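You operate a simulated robot arm through the tools that you are given. There is no shell and no other tool. Be economical: measure what you need, move in short steps, check, and stop when the job is done.

You are at the controls of a simulated robot arm. One attempt, no reset.

TASK
Put things in order on the top of the centre table. At the end: the red peg stands where the white bulb stood; the white cup from the top of the centre table stands where the oil brush stood; the grey pestle stands where the white cup stood; the oil brush from the top of the centre table stands on top of the beige cracked brick (carton); the white bulb from the top of the centre table stands on top of the white dial; whatever was shut is shut again. Leave all else as you found it, and nothing knocked over.

It is judged by the outcome, as a careful person would: the job done as asked, and still so three seconds after it is handed in. It fails if anything else is knocked over, pushed out of place, dropped, spilled or broken.

THE ROBOT
A 6-joint arm with a two-finger parallel gripper, fixed in place. Base frame: the origin is at the foot of the arm, x ahead of it, y to its left, z up; the work surface is at about z = 0. Lengths are in m, angles in rad, forces in N, time in s.
With the tool pointing down near the work surface it reaches from about 0.16 to 0.42 m from the base axis. Its first joint turns from -1.152 to 1.152 rad. Payload 1.57 kg.
Tool frame: the origin (TCP) lies between the finger pads and is the grasp point; the fingertips stand 0.03 m ahead of it; z points along the fingers, y is the line along which they close. The gripper opens to 0.08 m. The fingers are 0.017 m wide and 0.012 m thick; the gripper's body (0.04 by 0.082 m) begins 0.08 m behind the TCP.
Orientation is that of the tool frame in the base frame, as [roll, pitch, yaw] about the fixed x, y, z axes, in that order (R = Rz(yaw) Ry(pitch) Rx(roll)). With the fingers straight down and closing along the base's y, the tool's x points along the base's -x, its y along +y and its z along -z.

THE INTERFACE
- The arm moves only by the tool step_arm. Its arguments are lists of equal length, an entry for each row: "translation": the shift along the tool's x, y, z in units of 500 mm (1.0 is 500 mm), a list of three; "rotation": the turn, a rotation vector about the tool's x, y, z in units of 60 degrees (1.0 is 60 degrees), a list of three; "hand": the gripper command, from -1 (fully open) to 1 (shut), values between in proportion. In form: {"translation": [[x, y, z], ...], "rotation": [[wx, wy, wz], ...], "hand": [hand, ...]}. A call has 1 to 12 rows; each row is the pose to reach, as a shift and turn from the pose commanded when the call began, along the tool's axes at that moment. A call with a number of a shift or a turn outside -1 to 1 is refused whole. A row lasts 0.2 s, in which the tool goes at most 0.05 m and 0.15 rad; a call with a longer step from one row to the next is refused whole, and so is a gripper value outside its range. A pose out of reach is approached as far as the arm can. The call stops where the force on the tool passes 40 N (or 10 N more than at its start, if that is more) or the arm is blocked; 0.2 s more then pass. Each finger travels about 0.153 m/s and halts on what it meets, pressing with about 32 N; the grip force reading is that of the motor and also rises with nothing between the fingers. The clock runs only during rows and for 0.2 s after the last one: add rows that repeat a pose to give the fingers time. It gives the time, the measured TCP pose, the force on the tool (base axes), the opening and the grip force at its end, in the units of the frame above (readings bear some noise), with the torque about the TCP (base axes, N m) and any sound that the robot's microphone picked up.
- Cameras (640 x 400 px; columns grow to the right, rows downward): "scene" is fixed at [0.0525, -0.3361, 0.4116]; the picture's right is [0.78, -0.62, 0.00], its down [-0.43, -0.54, -0.73] and it looks along [0.45, 0.57, -0.69] (base axes); focal length 219 px, centre (320, 200). "wrist" rides on the gripper at [0.072, -0.007, -0.122] in the tool frame; the picture's right is [0.09, 1.00, 0.00], its down [-0.84, 0.08, -0.54] and it looks along [-0.54, 0.05, 0.84] (tool axes); focal length 238 px, centre (320, 200). There is no depth. A picture from a camera that has moved, and an enlarged one, comes with that camera's place and axes in the base frame and with its lens.
- capture(camera): a new picture of that camera. No time passes.
- enlarge(camera, box): a new picture of the part [left, top, right, bottom] of that camera's present view, enlarged. No time passes.
- hand_in(): hands the job in; it is judged then, once.

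Work in short steps. Places have to be worked out from the pictures, the camera data and where the tool is seen: move nearer, look again, correct. Check each grasp and each placing, and mend what went wrong. You have 120 turns and 84 pictures in all, those below and enlarged ones among them. Open the gripper and draw the arm clear of the work before you hand the job in, unless the task says otherwise; then end with one line.

The tools are called after "Request:" as a command line: name --argument value ..., lists and objects as JSON in quotes. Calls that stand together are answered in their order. step_arm: Moves the arm, as the interface text tells. Its arguments: {"type":"object","properties":{"translation":{"type":"array"},"rotation":{"type":"array"},"hand":{"type":"array"}},"required":["translation","rotation","hand"]} The other tools are called the same way: capture (camera) takes a picture; enlarge (camera, box) takes an enlarged picture of a part of a camera's view; hand_in () hands the job in.

At the start:

```text
t: 0.0
position: [0.212, -0.0888, 0.2558]
ee_rot: [-3.139, 0.002, -3.141]
force: [0.1, 0.8, -0.6]
moment: [-0.01, 0.04, -0.02]
gripper_width: 0.0803
finger_force: 0.1
```

scene: 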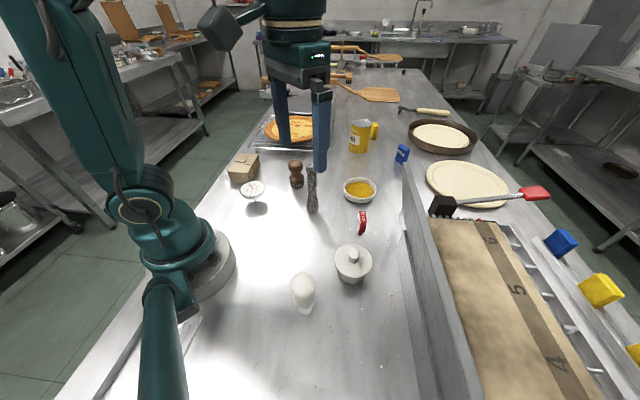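
wrist: 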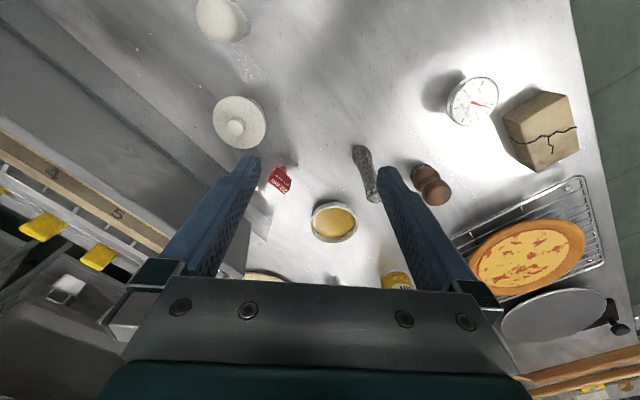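

I'll look at the objects more closely to identify them.

Request:
enlarge --camera "scene" --box '[220, 130, 420, 320]'

Request:
enlarge --camera "scene" --box '[380, 80, 640, 300]'

Request:
enlarge --camera "wrist" --box '[180, 0, 600, 280]'

```text
2.11 times, centred on (320, 225) of scene
camera zoom: at [0.0525, -0.3361, 0.4116], right [0.78, -0.62, 0.0], down [-0.43, -0.54, -0.73], along [0.45, 0.57, -0.69], focal length 462 px, centre (320, 147)
```

zoom: 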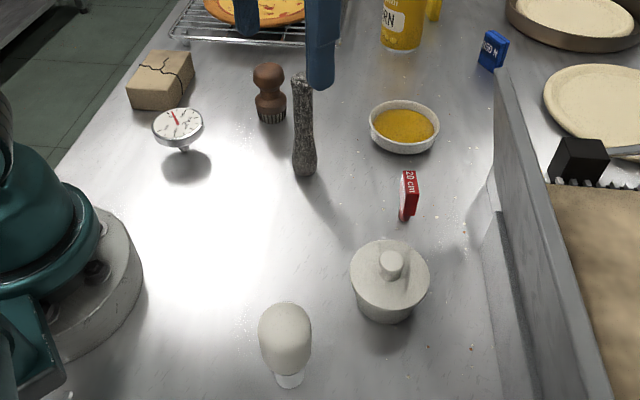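

```text
1.82 times, centred on (510, 190) of scene
camera zoom: at [0.0525, -0.3361, 0.4116], right [0.78, -0.62, 0.0], down [-0.43, -0.54, -0.73], along [0.45, 0.57, -0.69], focal length 399 px, centre (-26, 218)
```

zoom: 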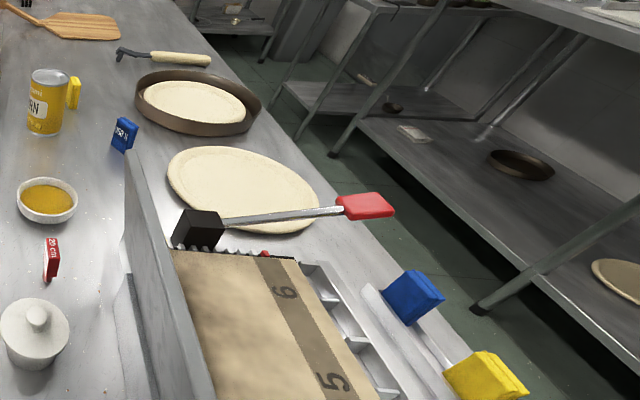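

```text
1.43 times, centred on (390, 140) of wrist
camera zoom: at [0.1386, -0.0942, 0.378], right [-0.09, 1.0, 0.0], down [0.84, 0.08, 0.54], along [0.54, 0.05, -0.84], focal length 340 px, centre (220, 286)
```

zoom: 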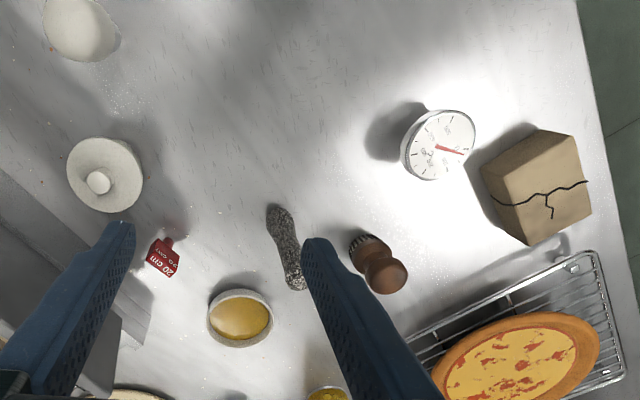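

Identified: brown bristled knob ≈ oil brush at (.307,.096), cracked carton ≈ (.21,.24), dial ≈ (.17,.08), pestle ≈ (.28,-.02), peg ≈ (.326,-.14), cup ≈ (.233,-.205), bulb ≈ (.123,-.204). I move towards the brush, staying high, to look again.

Request:
step_arm --translation '[[-0.02, 0.08, 0.01], [-0.05, 0.16, 0.03], [-0.08, 0.24, 0.05], [-0.1, 0.32, 0.06], [-0.11, 0.37, 0.07]]' --rotation '[[0, 0, 0], [0, 0, 0], [0, 0, 0], [0, 0, 0], [0, 0, 0]]' --hand '[-1, -1, -1, -1, -1]'

Request:
capture --camera "wrist"

Request:
enlarge --camera "scene" --box '[220, 130, 340, 220]'

```text
t: 1.2
position: [0.2628, 0.1003, 0.2213]
ee_rot: [-3.14, 0.0, -3.141]
force: [0.3, -0.1, 0.1]
moment: [0.0, -0.02, 0.03]
gripper_width: 0.0799
finger_force: 0.0
```

```text
78 pictures are left
camera wrist: at [0.1905, 0.095, 0.3431], right [-0.09, 1.0, 0.0], down [0.84, 0.08, 0.54], along [0.54, 0.05, -0.84], focal length 238 px, centre (320, 200)
```

wrist: 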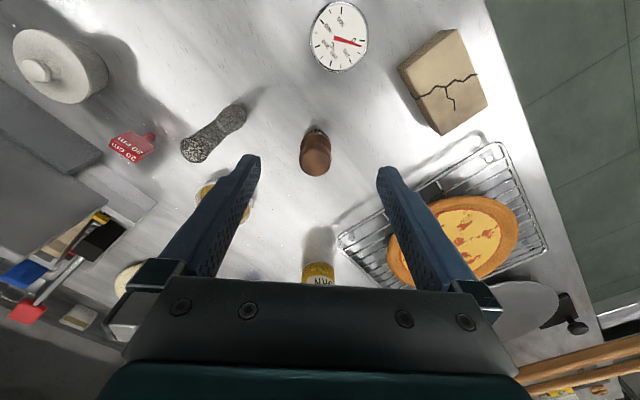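

```text
4.44 times, centred on (280, 175) of scene
camera zoom: at [0.0524, -0.3361, 0.4116], right [0.78, -0.62, 0.0], down [-0.43, -0.54, -0.73], along [0.45, 0.57, -0.69], focal length 975 px, centre (498, 311)
```

zoom: 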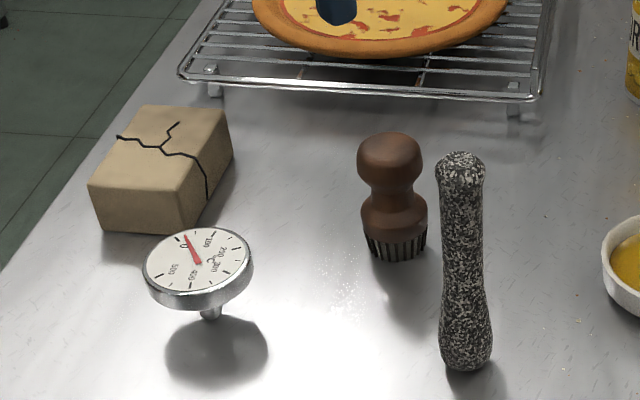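

The scene view confirms the bristled brush, a horizontal dial face (~(.181,.114), z≈.04) and the carton. I enlarge the wrist view to fix the carton top and brush more precisely.

Request:
enlarge --camera "wrist" --box '[280, 0, 500, 180]'

```text
2.22 times, centred on (390, 90) of wrist
camera zoom: at [0.1905, 0.095, 0.3431], right [-0.09, 1.0, 0.0], down [0.84, 0.08, 0.54], along [0.54, 0.05, -0.84], focal length 530 px, centre (164, 444)
```

zoom: 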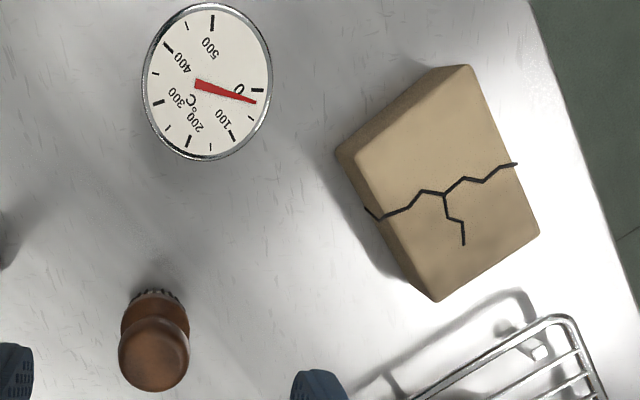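

Brush (.308,.099), height ≈.07; carton top centre ≈ (.218,.251), z≈.034, long axis at 45°; dial (.180,.114), z≈.04. I move above the brush and stop with the tips just above its top.

Request:
step_arm --translation '[[-0.09, 0, 0], [-0.09, 0, 0.09], [-0.09, 0, 0.18], [-0.09, 0, 0.22], [-0.09, 0, 0.22]]' --rotation '[[0, 0, 0], [0, 0, 0], [0, 0, 0], [0, 0, 0], [0, 0, 0]]' --hand '[-1, -1, -1, -1, -1]'

Request:
capture --camera "wrist"

```text
t: 2.4
position: [0.3088, 0.0964, 0.1099]
ee_rot: [-3.14, 0.001, -3.14]
force: [-0.5, -0.8, -0.2]
moment: [0.0, 0.0, 0.01]
gripper_width: 0.08
finger_force: 0.0
```

```text
75 pictures are left
camera wrist: at [0.2356, 0.0908, 0.2319], right [-0.09, 1.0, 0.0], down [0.84, 0.08, 0.54], along [0.54, 0.05, -0.84], focal length 238 px, centre (320, 200)
```

wrist: 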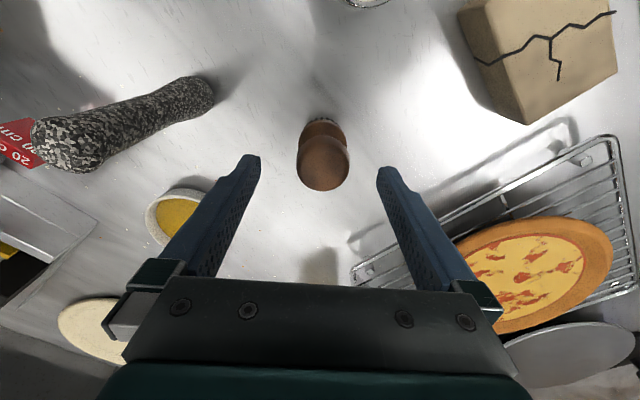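

The brush is between the fingers, 3 mm to the left of centre. I descend to grasp height and close.

Request:
step_arm --translation '[[0.002, 0.006, 0.06], [0.002, 0.006, 0.112], [0.002, 0.006, 0.112], [0.002, 0.006, 0.112], [0.002, 0.006, 0.112]]' --rotation '[[0, 0, 0], [0, 0, 0], [0, 0, 0], [0, 0, 0], [0, 0, 0]]' --hand '[-1, -1, -1, 1, 1]'

```text
t: 3.6
position: [0.3098, 0.0999, 0.0531]
ee_rot: [-3.139, 0.001, -3.14]
force: [0.0, 0.4, -0.3]
moment: [-0.03, 0.02, -0.04]
gripper_width: 0.0421
finger_force: 31.8
```

Held (opening 42 mm). I lift it 8 cm and check.

Request:
step_arm --translation '[[0, 0, -0.06], [0, 0, -0.12], [0, 0, -0.16], [0, 0, -0.16]]' --rotation '[[0, 0, 0], [0, 0, 0], [0, 0, 0], [0, 0, 0]]' --hand '[1, 1, 1, 1]'

Request:
enlarge --camera "scene" --box '[200, 60, 400, 220]'

```text
t: 4.6
position: [0.3092, 0.1001, 0.1323]
ee_rot: [-3.139, 0.002, -3.139]
force: [-0.5, -1.3, -0.8]
moment: [0.01, -0.01, 0.0]
gripper_width: 0.0419
finger_force: 32.0
```

```text
2.50 times, centred on (300, 140) of scene
camera zoom: at [0.0525, -0.3361, 0.4116], right [0.78, -0.62, 0.0], down [-0.43, -0.54, -0.73], along [0.45, 0.57, -0.69], focal length 548 px, centre (370, 350)
```

zoom: 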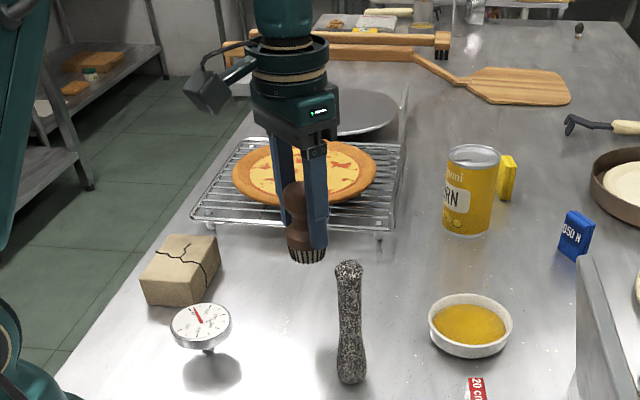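

Brush hangs upright. I carry it level to above the carton centre.

Request:
step_arm --translation '[[0.045, 0.075, 0], [0.09, 0.15, 0], [0.135, 0.225, 0], [0.182, 0.302, 0], [0.182, 0.302, 0]]' --rotation '[[0, 0, 0], [0, 0, 0], [0, 0, 0], [0, 0, 0], [0, 0, 0]]' --hand '[1, 1, 1, 1, 1]'

Request:
enlarge --camera "scene" --box '[180, 90, 340, 218]'

Request:
capture --camera "wrist"

```text
t: 5.8
position: [0.2184, 0.2507, 0.1373]
ee_rot: [-3.14, 0.002, -3.141]
force: [-0.7, -1.1, 0.2]
moment: [-0.03, -0.01, 0.01]
gripper_width: 0.0421
finger_force: 31.9
```

```text
3.12 times, centred on (260, 154) of scene
camera zoom: at [0.0525, -0.3361, 0.4116], right [0.78, -0.62, 0.0], down [-0.43, -0.54, -0.73], along [0.45, 0.57, -0.69], focal length 686 px, centre (508, 344)
```

zoom: 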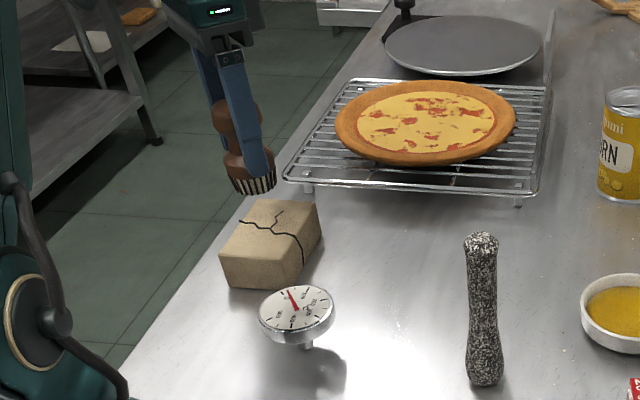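

```text
72 pictures are left
camera wrist: at [0.1442, 0.2445, 0.2583], right [-0.09, 1.0, 0.0], down [0.84, 0.08, 0.54], along [0.54, 0.05, -0.84], focal length 238 px, centre (320, 200)
```

wrist: 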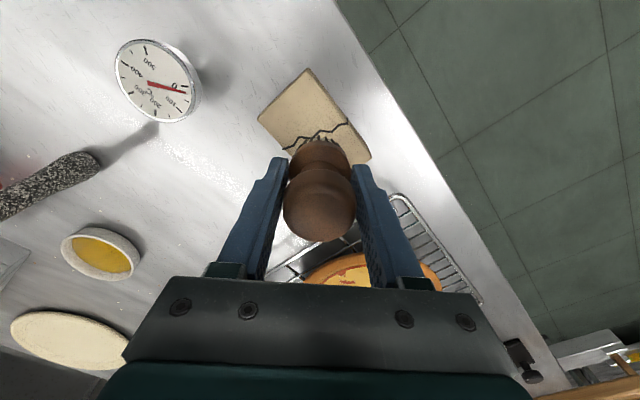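

Brush is over the carton's centre (carton corners re-measured: centre ≈ (.220,.249)). I lower to just above the top.

Request:
step_arm --translation '[[0, 0, 0.04], [-0.002, 0, 0.08], [-0.002, 0, 0.092], [-0.002, 0, 0.092]]' --rotation '[[0, 0, 0], [0, 0, 0], [0, 0, 0], [0, 0, 0]]' --hand '[1, 1, 1, 1]'

Request:
enlarge --camera "scene" --box '[200, 120, 300, 200]'

```text
t: 6.6
position: [0.2206, 0.2504, 0.0939]
ee_rot: [3.141, 0.004, -3.138]
force: [-1.6, -0.7, 5.1]
moment: [0.02, 0.08, 0.02]
gripper_width: 0.0419
finger_force: 31.7
stopped in row 4: the force on the tool passed its limit at 44 N (the readings are from after the stop); the commanded pose is now the measured one
```

```text
5.00 times, centred on (250, 160) of scene
camera zoom: at [0.0524, -0.3361, 0.4116], right [0.78, -0.62, 0.0], down [-0.43, -0.54, -0.73], along [0.45, 0.57, -0.69], focal length 1097 px, centre (670, 400)
```

zoom: 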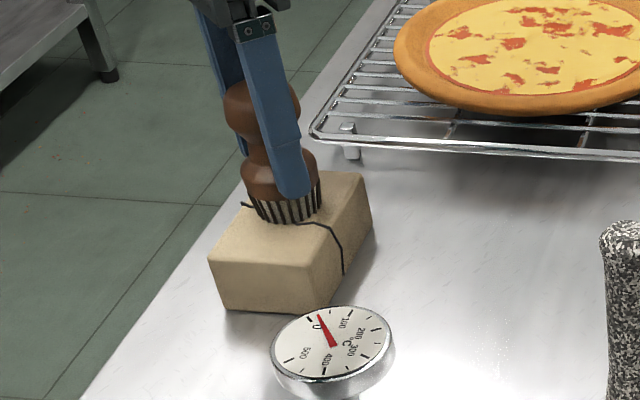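

Contact: brush rests on the carton (top ≈ .041). Release, and lift straight up.

Request:
step_arm --translation '[[0, 0, 0], [0, 0, 0], [0, 0, -0.04], [0, 0, -0.12], [0, 0, -0.2], [0, 0, -0.24]]' --rotation '[[0, 0, 0], [0, 0, 0], [0, 0, 0], [0, 0, 0], [0, 0, 0], [0, 0, 0]]' --hand '[-0.6, -1, -1, -1, -1, -1]'

Request:
enlarge --camera "scene" --box '[200, 90, 360, 218]'

```text
t: 8.0
position: [0.2197, 0.25, 0.2091]
ee_rot: [-3.141, 0.004, -3.14]
force: [0.0, -1.1, -0.2]
moment: [0.0, 0.02, 0.03]
gripper_width: 0.08
finger_force: 0.1
```

```text
3.12 times, centred on (280, 154) of scene
camera zoom: at [0.0524, -0.3361, 0.4116], right [0.78, -0.62, 0.0], down [-0.43, -0.54, -0.73], along [0.45, 0.57, -0.69], focal length 686 px, centre (445, 344)
```

zoom: 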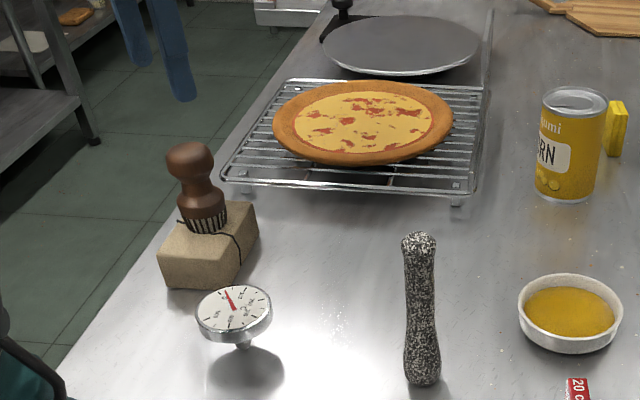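

Brush stands on the carton. I travel high to the cup to measure it.

Request:
step_arm --translation '[[0.005, -0.08, -0.02], [0.01, -0.17, -0.02], [0.02, -0.26, -0.02], [0.03, -0.35, -0.02], [0.03, -0.44, -0.02], [0.04, -0.53, -0.02], [0.04, -0.62, -0.02], [0.05, -0.71, -0.02], [0.05, -0.8, -0.02], [0.05, -0.88, -0.02], [0.05, -0.88, -0.02]]' --rotation '[[0, 0, 0], [0, 0, 0], [0, 0, 0], [0, 0, 0], [0, 0, 0], [0, 0, 0], [0, 0, 0], [0, 0, 0], [0, 0, 0], [0, 0, 0], [0, 0, 0]]' --hand '[-1, -1, -1, -1, -1, -1, -1, -1, -1, -1, -1]'

Request:
capture --camera "wrist"

Request:
enlarge --camera "scene" --box '[270, 200, 390, 320]'

```text
t: 10.4
position: [0.1933, -0.1899, 0.2212]
ee_rot: [-3.14, 0.003, -3.139]
force: [0.2, -1.1, -0.1]
moment: [0.0, 0.02, 0.01]
gripper_width: 0.0797
finger_force: 0.2
```

```text
69 pictures are left
camera wrist: at [0.1214, -0.1963, 0.343], right [-0.09, 1.0, 0.0], down [0.84, 0.08, 0.54], along [0.54, 0.05, -0.84], focal length 238 px, centre (320, 200)
```

wrist: 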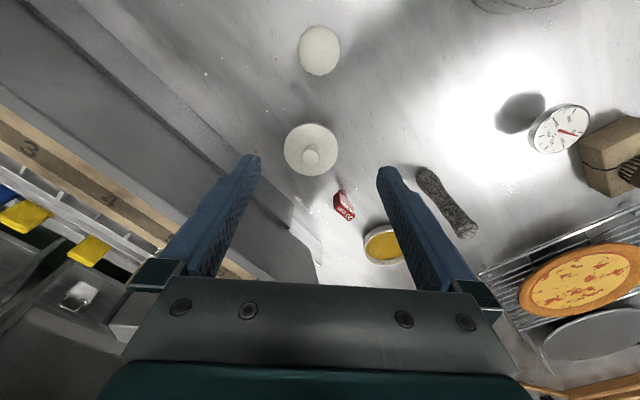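

```text
3.33 times, centred on (330, 260) of scene
camera zoom: at [0.0524, -0.3361, 0.4116], right [0.78, -0.62, 0.0], down [-0.43, -0.54, -0.73], along [0.45, 0.57, -0.69], focal length 731 px, centre (287, 0)
```

zoom: 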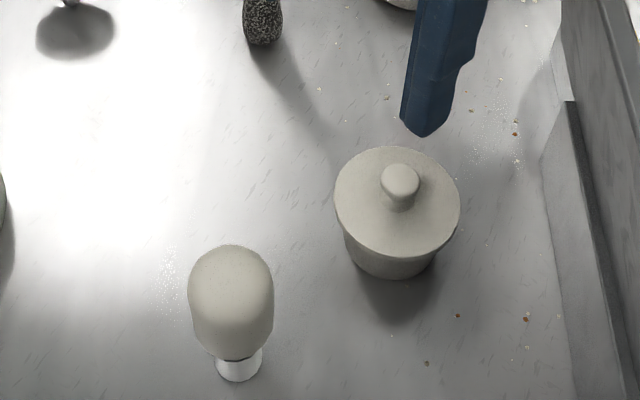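

Cup: lidded, rim Ø≈70 mm at z≈.045, body ≈53 mm, centre ≈ (.235,-.202). I go above it with tips above the knob, then check alignment.

Request:
step_arm --translation '[[-0.083, -0.024, 0], [-0.083, -0.024, 0.09], [-0.083, -0.024, 0.18], [-0.083, -0.024, 0.222], [-0.083, -0.024, 0.222]]' --rotation '[[0, 0, 0], [0, 0, 0], [0, 0, 0], [0, 0, 0], [0, 0, 0]]' --hand '[-1, -1, -1, -1, -1]'

Request:
capture --camera "wrist"

Request:
enlarge --camera "scene" --box '[290, 190, 410, 290]'

```text
t: 11.6
position: [0.2353, -0.2021, 0.1134]
ee_rot: [3.141, 0.003, -3.14]
force: [-0.1, -1.1, -0.2]
moment: [0.02, 0.02, 0.0]
gripper_width: 0.0799
finger_force: 0.1
```

```text
67 pictures are left
camera wrist: at [0.1621, -0.2082, 0.2354], right [-0.09, 1.0, 0.0], down [0.84, 0.08, 0.54], along [0.54, 0.05, -0.84], focal length 238 px, centre (320, 200)
```

wrist: 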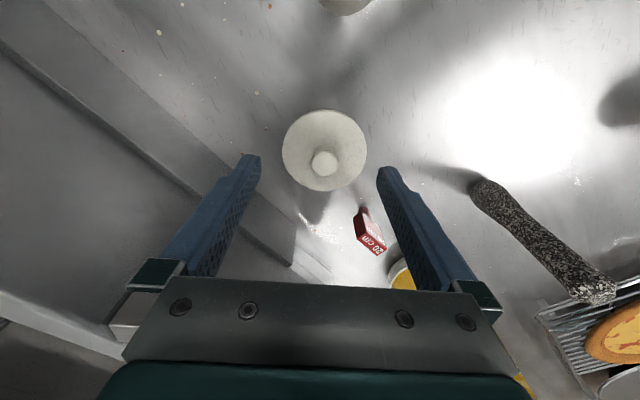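

```text
4.00 times, centred on (350, 240) of scene
camera zoom: at [0.0525, -0.3361, 0.4116], right [0.78, -0.62, 0.0], down [-0.43, -0.54, -0.73], along [0.45, 0.57, -0.69], focal length 877 px, centre (200, 40)
```

zoom: 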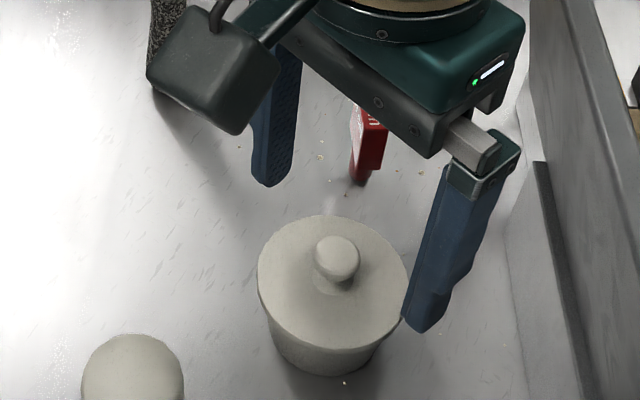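

Wrist view shows the cup ~4 mm to the left of the finger midline. I shift and lower to just above the rim, then look again since the margin is small.

Request:
step_arm --translation '[[0, 0.008, 0], [0, 0.008, 0.05], [0, 0.008, 0.05]]' --rotation '[[0, 0, 0], [0, 0, 0], [0, 0, 0]]' --hand '[-1, -1, -1]'

Request:
enlarge --camera "wrist" --box '[210, 80, 430, 220]'

Request:
enlarge --camera "scene" --box '[310, 200, 400, 290]'

```text
t: 12.4
position: [0.2355, -0.1966, 0.0852]
ee_rot: [-3.141, 0.004, -3.139]
force: [-1.0, -0.4, 0.0]
moment: [0.0, 0.0, 0.02]
gripper_width: 0.0801
finger_force: 0.0
```

```text
2.86 times, centred on (320, 150) of wrist
camera zoom: at [0.1619, -0.2028, 0.2074], right [-0.09, 1.0, 0.0], down [0.84, 0.08, 0.54], along [0.54, 0.05, -0.84], focal length 681 px, centre (320, 343)
```

zoom: 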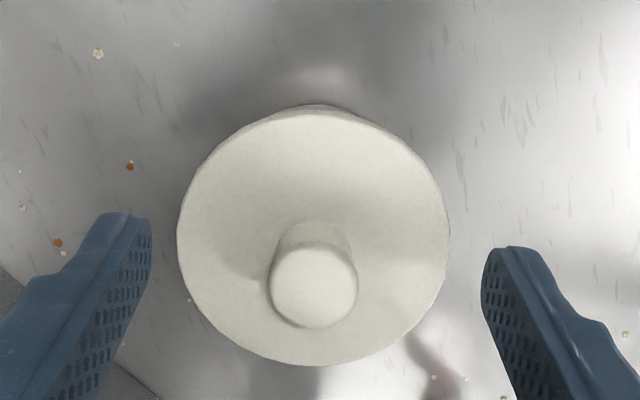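

```text
4.44 times, centred on (355, 245) of scene
camera zoom: at [0.0525, -0.3361, 0.4116], right [0.78, -0.62, 0.0], down [-0.43, -0.54, -0.73], along [0.45, 0.57, -0.69], focal length 975 px, centre (164, 0)
```

zoom: 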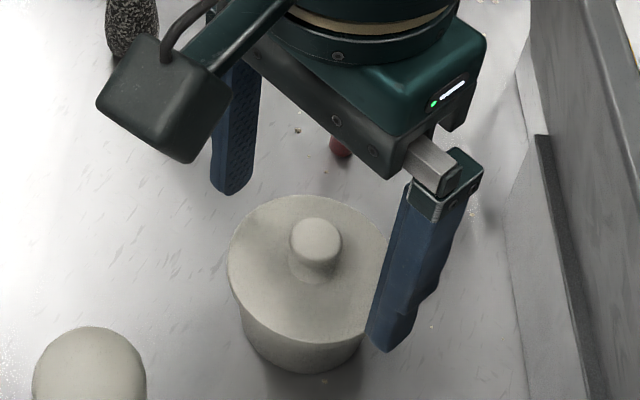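

Centred well between the fingertips. I descend around the cup and close on the body below the rim.

Request:
step_arm --translation '[[0, -0.001, 0.05], [0, -0.001, 0.095], [0, -0.001, 0.095], [0, -0.001, 0.095], [0, -0.001, 0.095]]' --rotation '[[0, 0, 0], [0, 0, 0], [0, 0, 0], [0, 0, 0], [0, 0, 0]]' --hand '[-1, -1, -1, 0, 1]'

Request:
enlarge --camera "scene" --box '[310, 200, 400, 290]'

```text
t: 13.6
position: [0.2367, -0.196, 0.0379]
ee_rot: [-3.14, 0.004, -3.141]
force: [-0.6, -0.3, -0.1]
moment: [0.0, 0.0, 0.0]
gripper_width: 0.0674
finger_force: 31.5
```

```text
4.44 times, centred on (355, 245) of scene
camera zoom: at [0.0525, -0.3361, 0.4116], right [0.78, -0.62, 0.0], down [-0.43, -0.54, -0.73], along [0.45, 0.57, -0.69], focal length 975 px, centre (164, 0)
```

zoom: 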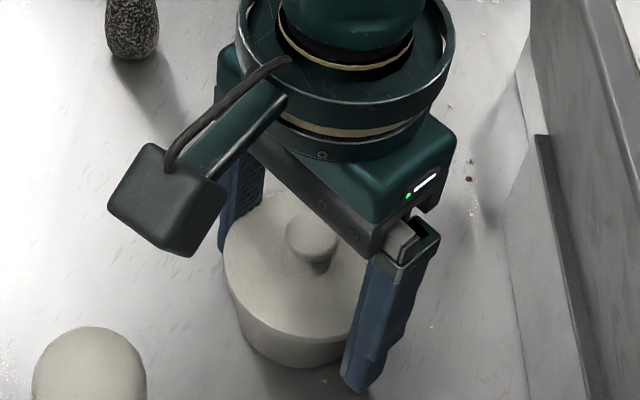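

Gripped at 67 mm (the rim). I lift 2 cm to see whether the whole cup comes along.

Request:
step_arm --translation '[[0, 0, -0.02], [0, 0, -0.04], [0, 0, -0.04]]' --rotation '[[0, 0, 0], [0, 0, 0], [0, 0, 0]]' --hand '[1, 1, 1]'

Request:
enlarge --camera "scene" --box '[310, 200, 400, 290]'

```text
t: 14.4
position: [0.236, -0.1984, 0.059]
ee_rot: [-3.141, 0.004, -3.14]
force: [-0.2, -0.4, -0.3]
moment: [0.0, -0.01, -0.02]
gripper_width: 0.0664
finger_force: 31.6
heard: snap
```

```text
4.44 times, centred on (355, 245) of scene
camera zoom: at [0.0525, -0.3361, 0.4116], right [0.78, -0.62, 0.0], down [-0.43, -0.54, -0.73], along [0.45, 0.57, -0.69], focal length 975 px, centre (164, 0)
```

zoom: 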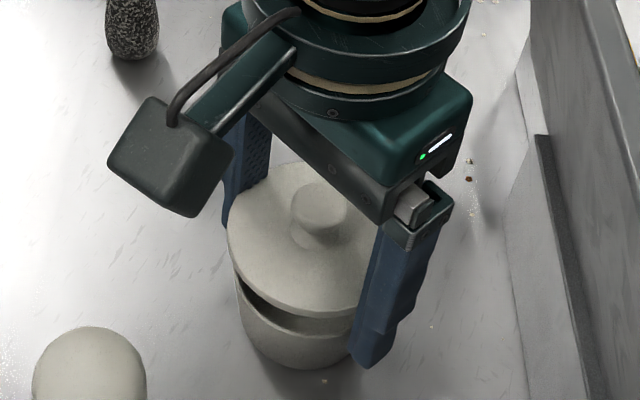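

The lid snapped off while the body stayed. I set the lid back on the body, and will then handle lid (by its knob) and cup separately, shutting it at the end.

Request:
step_arm --translation '[[0, 0, 0.02], [0, 0, 0.036], [0, 0, 0.04], [0, 0, 0.04]]' --rotation '[[0, 0, 0], [0, 0, 0], [0, 0, 0], [0, 0, 0]]' --hand '[1, 1, 1, 1]'

Request:
enlarge --camera "scene" --box '[310, 200, 400, 290]'

```text
t: 15.4
position: [0.2368, -0.1983, 0.0393]
ee_rot: [3.141, 0.004, -3.141]
force: [0.7, -0.3, 0.9]
moment: [-0.01, 0.04, 0.01]
gripper_width: 0.0661
finger_force: 32.1
```

```text
4.44 times, centred on (355, 245) of scene
camera zoom: at [0.0525, -0.3361, 0.4116], right [0.78, -0.62, 0.0], down [-0.43, -0.54, -0.73], along [0.45, 0.57, -0.69], focal length 975 px, centre (164, 0)
```

zoom: 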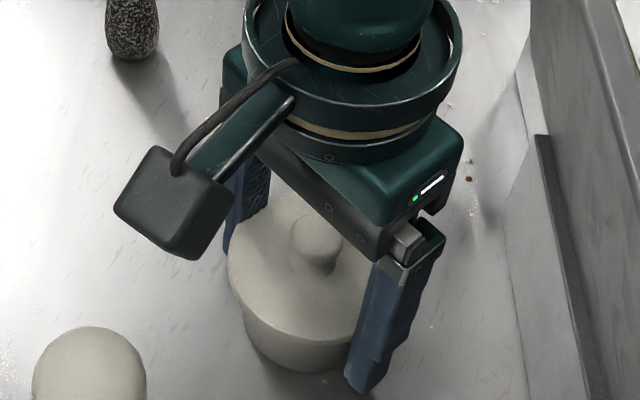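

Lid is back on. I open, rise and look for the knob.

Request:
step_arm --translation '[[0, 0, 0], [0, 0, -0.01], [0, 0, -0.07], [0, 0, -0.13], [0, 0, -0.13]]' --rotation '[[0, 0, 0], [0, 0, 0], [0, 0, 0], [0, 0, 0], [0, 0, 0]]' --hand '[-1, -1, -1, -1, -1]'

Request:
enlarge --camera "scene" --box '[310, 200, 400, 290]'

Request:
enlarge --camera "wrist" --box '[210, 80, 430, 220]'

```text
t: 16.6
position: [0.2365, -0.1977, 0.1046]
ee_rot: [3.141, 0.003, -3.14]
force: [0.4, 0.3, -0.2]
moment: [0.01, 0.0, -0.03]
gripper_width: 0.08
finger_force: 0.1
```

```text
4.44 times, centred on (355, 245) of scene
camera zoom: at [0.0525, -0.3361, 0.4116], right [0.78, -0.62, 0.0], down [-0.43, -0.54, -0.73], along [0.45, 0.57, -0.69], focal length 975 px, centre (164, 0)
```

zoom: 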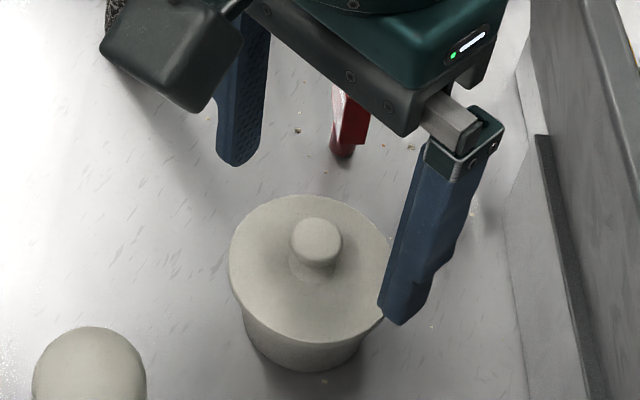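

```text
2.86 times, centred on (320, 150) of wrist
camera zoom: at [0.1638, -0.2034, 0.227], right [-0.09, 1.0, 0.0], down [0.84, 0.08, 0.54], along [0.54, 0.05, -0.84], focal length 681 px, centre (320, 343)
```

zoom: 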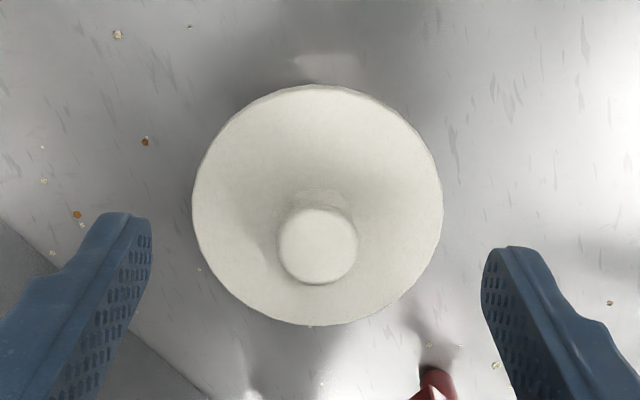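

Knob top ≈ z .073 and centred between the fingers. I close on the knob with the tips just above the lid.

Request:
step_arm --translation '[[0.002, 0, 0], [0.002, 0, 0.033], [0.002, 0, 0.033], [0.002, 0, 0.033], [0.002, 0, 0.033]]' --rotation '[[0, 0, 0], [0, 0, 0], [0, 0, 0], [0, 0, 0], [0, 0, 0]]' --hand '[0, 0, 0.3, 1, 1]'

Request:
enlarge --camera "scene" --box '[310, 200, 400, 290]'

```text
t: 17.8
position: [0.2358, -0.198, 0.0888]
ee_rot: [-3.14, 0.003, -3.141]
force: [-1.0, -0.6, 0.3]
moment: [0.01, 0.0, 0.03]
gripper_width: 0.0158
finger_force: 31.3
```

```text
4.44 times, centred on (355, 245) of scene
camera zoom: at [0.0525, -0.3361, 0.4116], right [0.78, -0.62, 0.0], down [-0.43, -0.54, -0.73], along [0.45, 0.57, -0.69], focal length 975 px, centre (164, 0)
```

zoom: 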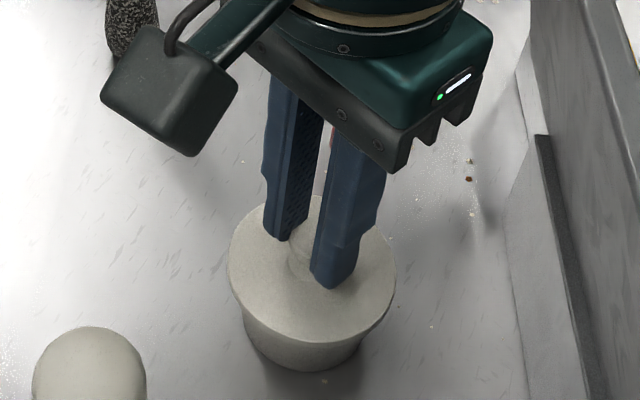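

Knob held (16 mm). I lift the lid off, 6 cm up, and check.

Request:
step_arm --translation '[[0, 0, -0.02], [0, 0, -0.06], [0, 0, -0.12], [0, 0, -0.12]]' --rotation '[[0, 0, 0], [0, 0, 0], [0, 0, 0], [0, 0, 0]]' --hand '[1, 1, 1, 1]'

Request:
enlarge --camera "scene" --box '[290, 180, 410, 300]'

```text
t: 18.8
position: [0.2363, -0.1989, 0.1499]
ee_rot: [-3.141, 0.003, -3.139]
force: [-0.3, 0.9, -0.3]
moment: [0.01, 0.0, 0.0]
gripper_width: 0.0154
finger_force: 31.1
```

```text
3.33 times, centred on (350, 240) of scene
camera zoom: at [0.0525, -0.3361, 0.4116], right [0.78, -0.62, 0.0], down [-0.43, -0.54, -0.73], along [0.45, 0.57, -0.69], focal length 731 px, centre (220, 67)
```

zoom: 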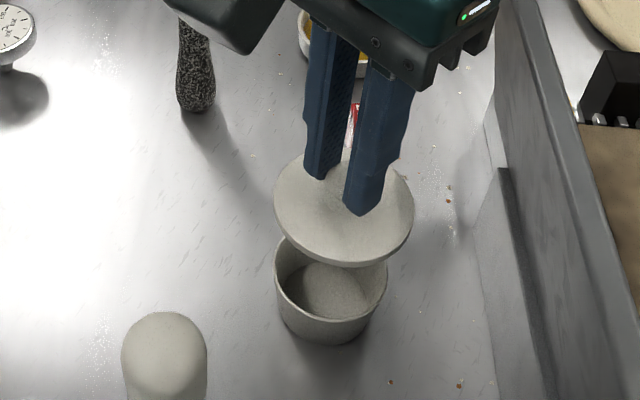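

Lid is off cleanly. I carry it to a clear spot near (.20,-.085) and lower close to the table.

Request:
step_arm --translation '[[0.024, 0.076, 0], [0.048, 0.152, 0], [0.072, 0.228, 0], [0.072, 0.228, 0.08], [0.072, 0.228, 0.16], [0.072, 0.228, 0.18], [0.072, 0.228, 0.18]]' --rotation '[[0, 0, 0], [0, 0, 0], [0, 0, 0], [0, 0, 0], [0, 0, 0], [0, 0, 0], [0, 0, 0]]' --hand '[1, 1, 1, 1, 1, 1, 1]'

Request:
enlarge --camera "scene" --box '[240, 160, 390, 300]'

```text
t: 20.4
position: [0.1991, -0.0828, 0.0587]
ee_rot: [-3.141, 0.003, -3.139]
force: [-0.3, -0.1, -1.2]
moment: [-0.03, 0.05, 0.01]
gripper_width: 0.0182
finger_force: 31.7
```

```text
2.86 times, centred on (315, 230) of scene
camera zoom: at [0.0525, -0.3361, 0.4116], right [0.78, -0.62, 0.0], down [-0.43, -0.54, -0.73], along [0.45, 0.57, -0.69], focal length 627 px, centre (334, 114)
```

zoom: 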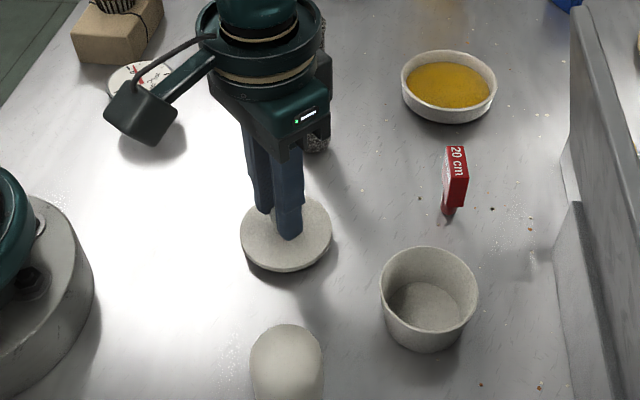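

The grip width changed slightly; the lid may be near/at contact. I lower in tiny steps and watch the force.

Request:
step_arm --translation '[[0, 0, 0.005], [0, 0, 0.01], [0, 0, 0.01]]' --rotation '[[0, 0, 0], [0, 0, 0], [0, 0, 0]]' --hand '[1, 1, 1]'

Request:
enlarge --camera "scene" --box '[280, 190, 350, 250]'

```text
t: 21.2
position: [0.1995, -0.0839, 0.0545]
ee_rot: [3.141, 0.002, -3.138]
force: [-1.5, 0.4, -0.5]
moment: [-0.01, 0.01, 0.01]
gripper_width: 0.0183
finger_force: 31.8
```

```text
6.67 times, centred on (315, 220) of scene
camera zoom: at [0.0525, -0.3361, 0.4116], right [0.78, -0.62, 0.0], down [-0.43, -0.54, -0.73], along [0.45, 0.57, -0.69], focal length 1462 px, centre (353, 67)
```

zoom: 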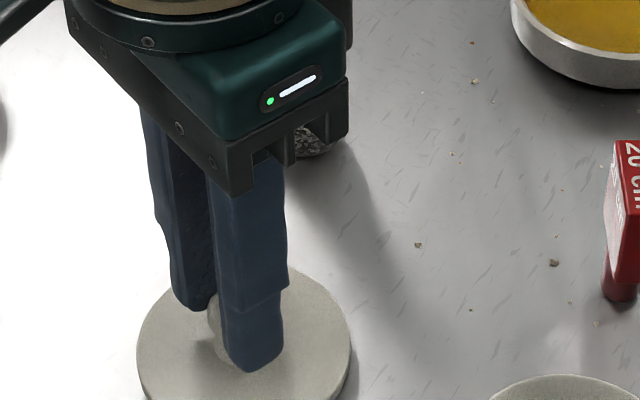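

No contact yet. I continue down a few mm, slowly.

Request:
step_arm --translation '[[0, 0, 0.003], [0, 0, 0.006], [0, 0, 0.009], [0, 0, 0.012], [0, 0, 0.012]]' --rotation '[[0, 0, 0], [0, 0, 0], [0, 0, 0], [0, 0, 0], [0, 0, 0]]' --hand '[1, 1, 1, 1, 1]'

Request:
enlarge --camera "scene" --box '[280, 200, 350, 260]'

```text
t: 22.4
position: [0.2017, -0.0848, 0.0481]
ee_rot: [-3.14, 0.006, -3.141]
force: [-4.0, -3.2, 36.2]
moment: [-0.08, 0.06, 0.03]
gripper_width: 0.0185
finger_force: 32.5
```

```text
6.67 times, centred on (315, 230) of scene
camera zoom: at [0.0524, -0.3361, 0.4117], right [0.78, -0.62, 0.0], down [-0.43, -0.54, -0.73], along [0.45, 0.57, -0.69], focal length 1462 px, centre (353, 0)
```

zoom: 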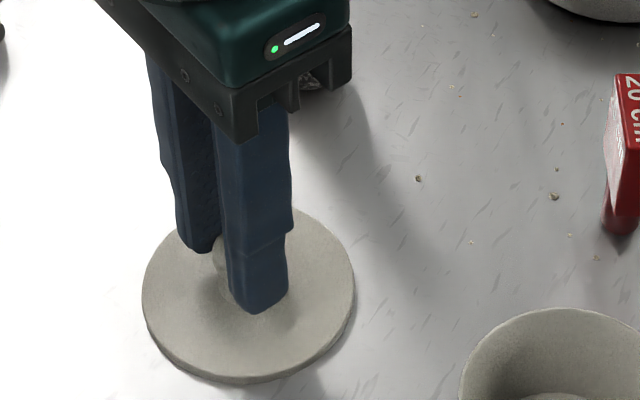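

Lid is firmly on the table. I release and rise.

Request:
step_arm --translation '[[0, 0, -0.008], [0, 0, -0.008], [0, 0, -0.06], [0, 0, -0.14], [0, 0, -0.16]]' --rotation '[[0, 0, 0], [0, 0, 0], [0, 0, 0], [0, 0, 0], [0, 0, 0]]' --hand '[0, 0, 0, -1, -1]'

Request:
capture --camera "wrist"

```text
t: 23.6
position: [0.1998, -0.0846, 0.1275]
ee_rot: [3.141, 0.001, -3.139]
force: [0.1, -0.3, -0.2]
moment: [0.01, -0.02, 0.01]
gripper_width: 0.0801
finger_force: 0.1
```

```text
53 pictures are left
camera wrist: at [0.1267, -0.09, 0.2499], right [-0.09, 1.0, 0.0], down [0.84, 0.08, 0.54], along [0.54, 0.05, -0.84], focal length 238 px, centre (320, 200)
```

wrist: 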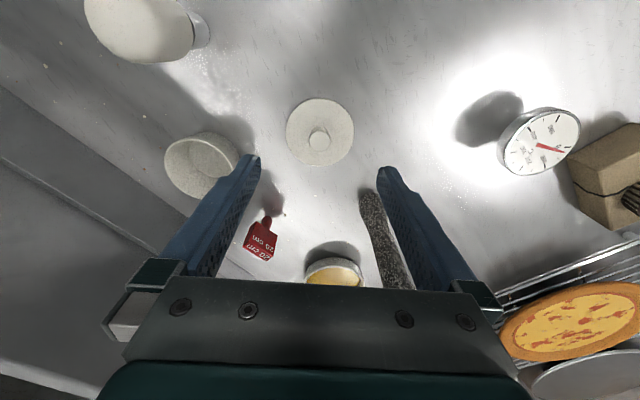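

Lid rests flat. Now the cup body: move above it, tips just over the rim, and check alignment.

Request:
step_arm --translation '[[-0.024, -0.076, 0], [-0.048, -0.152, 0], [-0.072, -0.227, 0], [-0.072, -0.227, 0.075], [-0.072, -0.227, 0.075]]' --rotation '[[0, 0, 0], [0, 0, 0], [0, 0, 0], [0, 0, 0], [0, 0, 0]]' --hand '[-1, -1, -1, -1, -1]'

Request:
enlarge --camera "wrist" --box '[210, 80, 430, 220]'

```text
t: 24.8
position: [0.2388, -0.2, 0.0906]
ee_rot: [-3.141, 0.002, -3.14]
force: [0.3, -0.6, 0.0]
moment: [0.0, -0.01, 0.01]
gripper_width: 0.0799
finger_force: 0.0
```

```text
2.86 times, centred on (320, 150) of wrist
camera zoom: at [0.1645, -0.2046, 0.2133], right [-0.09, 1.0, 0.0], down [0.84, 0.08, 0.54], along [0.54, 0.05, -0.84], focal length 681 px, centre (320, 343)
```

zoom: 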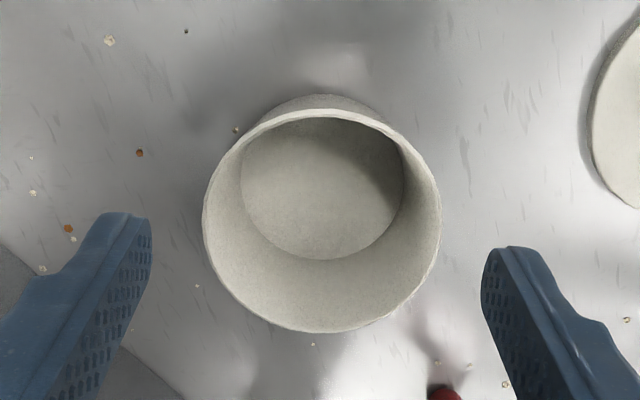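

Empty cup body, rim Ø≈63 mm centred at (.2345,-.1976). I correct, descend and grip.

Request:
step_arm --translation '[[0.008, 0.004, 0], [0.008, 0.004, 0.07], [0.008, 0.004, 0.109], [0.008, 0.004, 0.109], [0.008, 0.004, 0.109], [0.008, 0.004, 0.109]]' --rotation '[[0, 0, 0], [0, 0, 0], [0, 0, 0], [0, 0, 0], [0, 0, 0], [0, 0, 0]]' --hand '[-1, -1, -1, -1, 0, 1]'

```text
t: 26.2
position: [0.2308, -0.1968, 0.0354]
ee_rot: [3.141, 0.003, -3.14]
force: [-0.7, -0.3, -0.6]
moment: [-0.01, 0.0, 0.0]
gripper_width: 0.0635
finger_force: 31.9
```

Cup gripped at 63 mm. I lift high and carry it around the pestle's near side toward the brush's old place.

Request:
step_arm --translation '[[0, 0, -0.04], [0, 0, -0.13], [0, 0, -0.22], [0, 0, -0.32], [0.01, 0.09, -0.33], [0.02, 0.18, -0.33], [0.025, 0.27, -0.33], [0.02, 0.36, -0.33], [-0.02, 0.44, -0.33], [-0.08, 0.51, -0.33], [-0.13, 0.57, -0.33], [-0.147, 0.593, -0.33]]' --rotation '[[0, 0, 0], [0, 0, 0], [0, 0, 0], [0, 0, 0], [0, 0, 0], [0, 0, 0], [0, 0, 0], [0, 0, 0], [0, 0, 0], [0, 0, 0], [0, 0, 0], [0, 0, 0]]' --hand '[1, 1, 1, 1, 1, 1, 1, 1, 1, 1, 1, 1]'

Request:
capture --camera "scene"

```text
t: 28.8
position: [0.3043, 0.1018, 0.1994]
ee_rot: [-3.141, 0.003, -3.139]
force: [-0.1, -0.4, -0.5]
moment: [0.01, 0.01, -0.03]
gripper_width: 0.0634
finger_force: 31.5
```

```text
51 pictures are left
```

scene: 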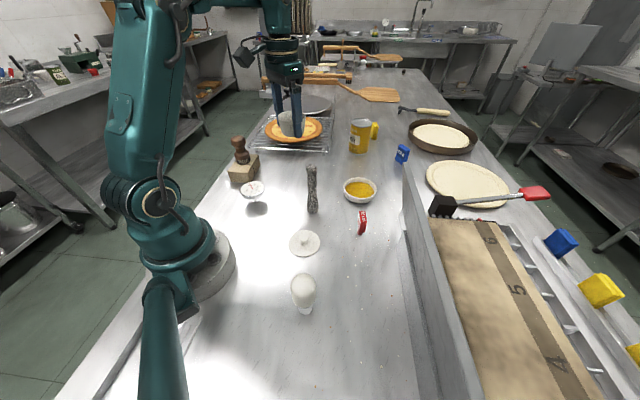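

Cup held upright at the right place. Lower to just above the table.

Request:
step_arm --translation '[[0, -0.004, 0.09], [0, -0.004, 0.18], [0, -0.004, 0.27], [0, -0.004, 0.315], [0, -0.004, 0.315]]' --rotation '[[0, 0, 0], [0, 0, 0], [0, 0, 0], [0, 0, 0], [0, 0, 0]]' --hand '[1, 1, 1, 1, 1]'

Request:
enlarge --camera "scene" --box '[230, 130, 350, 220]'

```text
t: 30.0
position: [0.3061, 0.0991, 0.0412]
ee_rot: [3.141, 0.004, -3.14]
force: [-0.2, -0.7, -0.1]
moment: [0.02, 0.01, 0.03]
gripper_width: 0.0634
finger_force: 31.8
```

```text
4.44 times, centred on (290, 175) of scene
camera zoom: at [0.0525, -0.3361, 0.4116], right [0.78, -0.62, 0.0], down [-0.43, -0.54, -0.73], along [0.45, 0.57, -0.69], focal length 975 px, centre (453, 311)
```

zoom: 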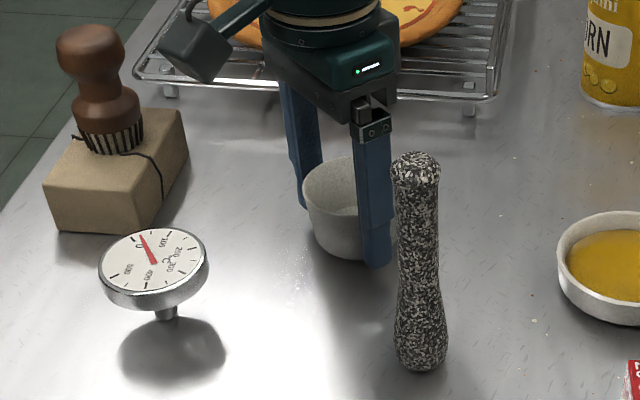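

Cup sits right where the brush's base was. I lower the last millimetres, release and rise.

Request:
step_arm --translation '[[-0.003, 0, 0.005], [-0.003, 0, 0.01], [-0.003, 0, 0.01]]' --rotation '[[0, 0, 0], [0, 0, 0], [0, 0, 0]]' --hand '[1, 1, 1]'

```text
t: 30.8
position: [0.3066, 0.1007, 0.0372]
ee_rot: [3.141, 0.004, -3.14]
force: [0.2, 0.0, -0.7]
moment: [0.03, 0.0, 0.03]
gripper_width: 0.0634
finger_force: 32.1
```

Request:
step_arm --translation '[[0, 0, 0.003], [0, 0, 0.006], [0, 0, 0.006]]' --rotation '[[0, 0, 0], [0, 0, 0], [0, 0, 0]]' --hand '[1, 1, 1]'

```text
t: 31.6
position: [0.3072, 0.0995, 0.0347]
ee_rot: [-3.141, 0.005, -3.14]
force: [0.0, -2.9, 14.1]
moment: [-0.11, -0.1, 0.0]
gripper_width: 0.0634
finger_force: 32.1
```

Contact (14 N up): cup is on the table. I release and rise above it, then look.

Request:
step_arm --translation '[[0, 0, -0.002], [0, 0, -0.002], [0, 0, -0.06], [0, 0, -0.15], [0, 0, -0.18], [0, 0, -0.18]]' --rotation '[[0, 0, 0], [0, 0, 0], [0, 0, 0], [0, 0, 0], [0, 0, 0], [0, 0, 0]]' --hand '[-1, -1, -1, -1, -1, -1]'

Request:
capture --camera "wrist"

```text
t: 33.0
position: [0.3079, 0.0987, 0.1253]
ee_rot: [3.141, 0.003, -3.139]
force: [0.7, -0.3, -0.3]
moment: [0.02, 0.0, 0.0]
gripper_width: 0.0799
finger_force: 0.1
```

```text
49 pictures are left
camera wrist: at [0.2341, 0.0931, 0.2471], right [-0.09, 1.0, 0.0], down [0.84, 0.08, 0.54], along [0.54, 0.05, -0.84], focal length 238 px, centre (320, 200)
```

wrist: 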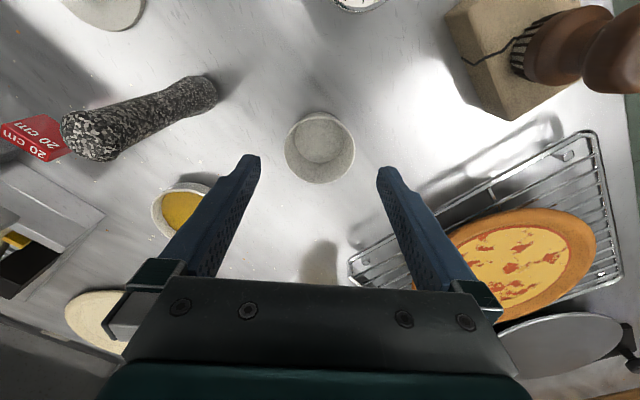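

Cup stands at (.310,.100). Next I fetch the lid: rise over the pestle, go to the knob at (.2003,-.084).

Request:
step_arm --translation '[[0, 0, -0.08], [0, 0, -0.15], [0.045, -0.075, -0.15], [0.09, -0.15, -0.15], [0.135, -0.225, -0.15], [0.18, -0.3, -0.15], [0.215, -0.366, -0.15], [0.215, -0.366, -0.06], [0.215, -0.366, 0.03], [0.215, -0.366, 0.09], [0.215, -0.366, 0.09]]' --rotation '[[0, 0, 0], [0, 0, 0], [0, 0, 0], [0, 0, 0], [0, 0, 0], [0, 0, 0], [0, 0, 0], [0, 0, 0], [0, 0, 0], [0, 0, 0], [0, 0, 0]]' --hand '[-1, -1, -1, -1, -1, -1, -1, 0, 0, 0, 0]'

Request:
enlarge --camera "wrist" --box '[210, 80, 430, 220]'

```text
t: 35.4
position: [0.1976, -0.0845, 0.0807]
ee_rot: [-3.141, 0.005, -3.141]
force: [0.1, 1.1, -0.1]
moment: [0.0, 0.01, -0.05]
gripper_width: 0.0399
finger_force: 0.1
```

```text
2.86 times, centred on (320, 150) of wrist
camera zoom: at [0.1239, -0.0905, 0.2029], right [-0.09, 1.0, 0.0], down [0.84, 0.08, 0.54], along [0.54, 0.05, -0.84], focal length 681 px, centre (320, 343)
```

zoom: 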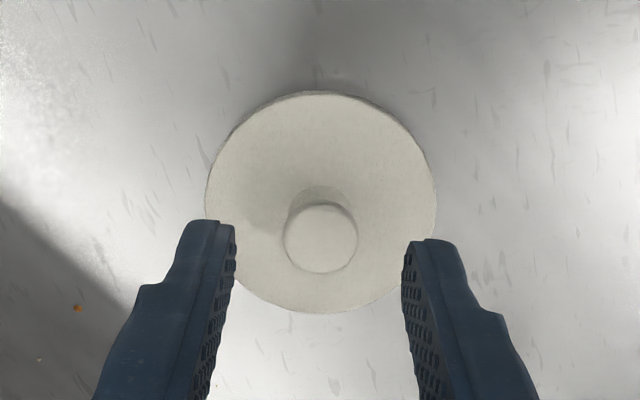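

Knob is between the fingers. Descend and grip the knob.

Request:
step_arm --translation '[[-0.002, 0.001, 0.04], [-0.002, 0.001, 0.061], [-0.002, 0.001, 0.061], [-0.002, 0.001, 0.061], [-0.002, 0.001, 0.061]]' --rotation '[[0, 0, 0], [0, 0, 0], [0, 0, 0], [0, 0, 0], [0, 0, 0]]' --hand '[0, 0, 0, 1, 1]'

```text
t: 36.6
position: [0.2005, -0.0827, 0.0509]
ee_rot: [3.141, 0.003, -3.141]
force: [-0.1, 0.2, -0.8]
moment: [0.02, 0.03, 0.0]
gripper_width: 0.0184
finger_force: 32.1
```

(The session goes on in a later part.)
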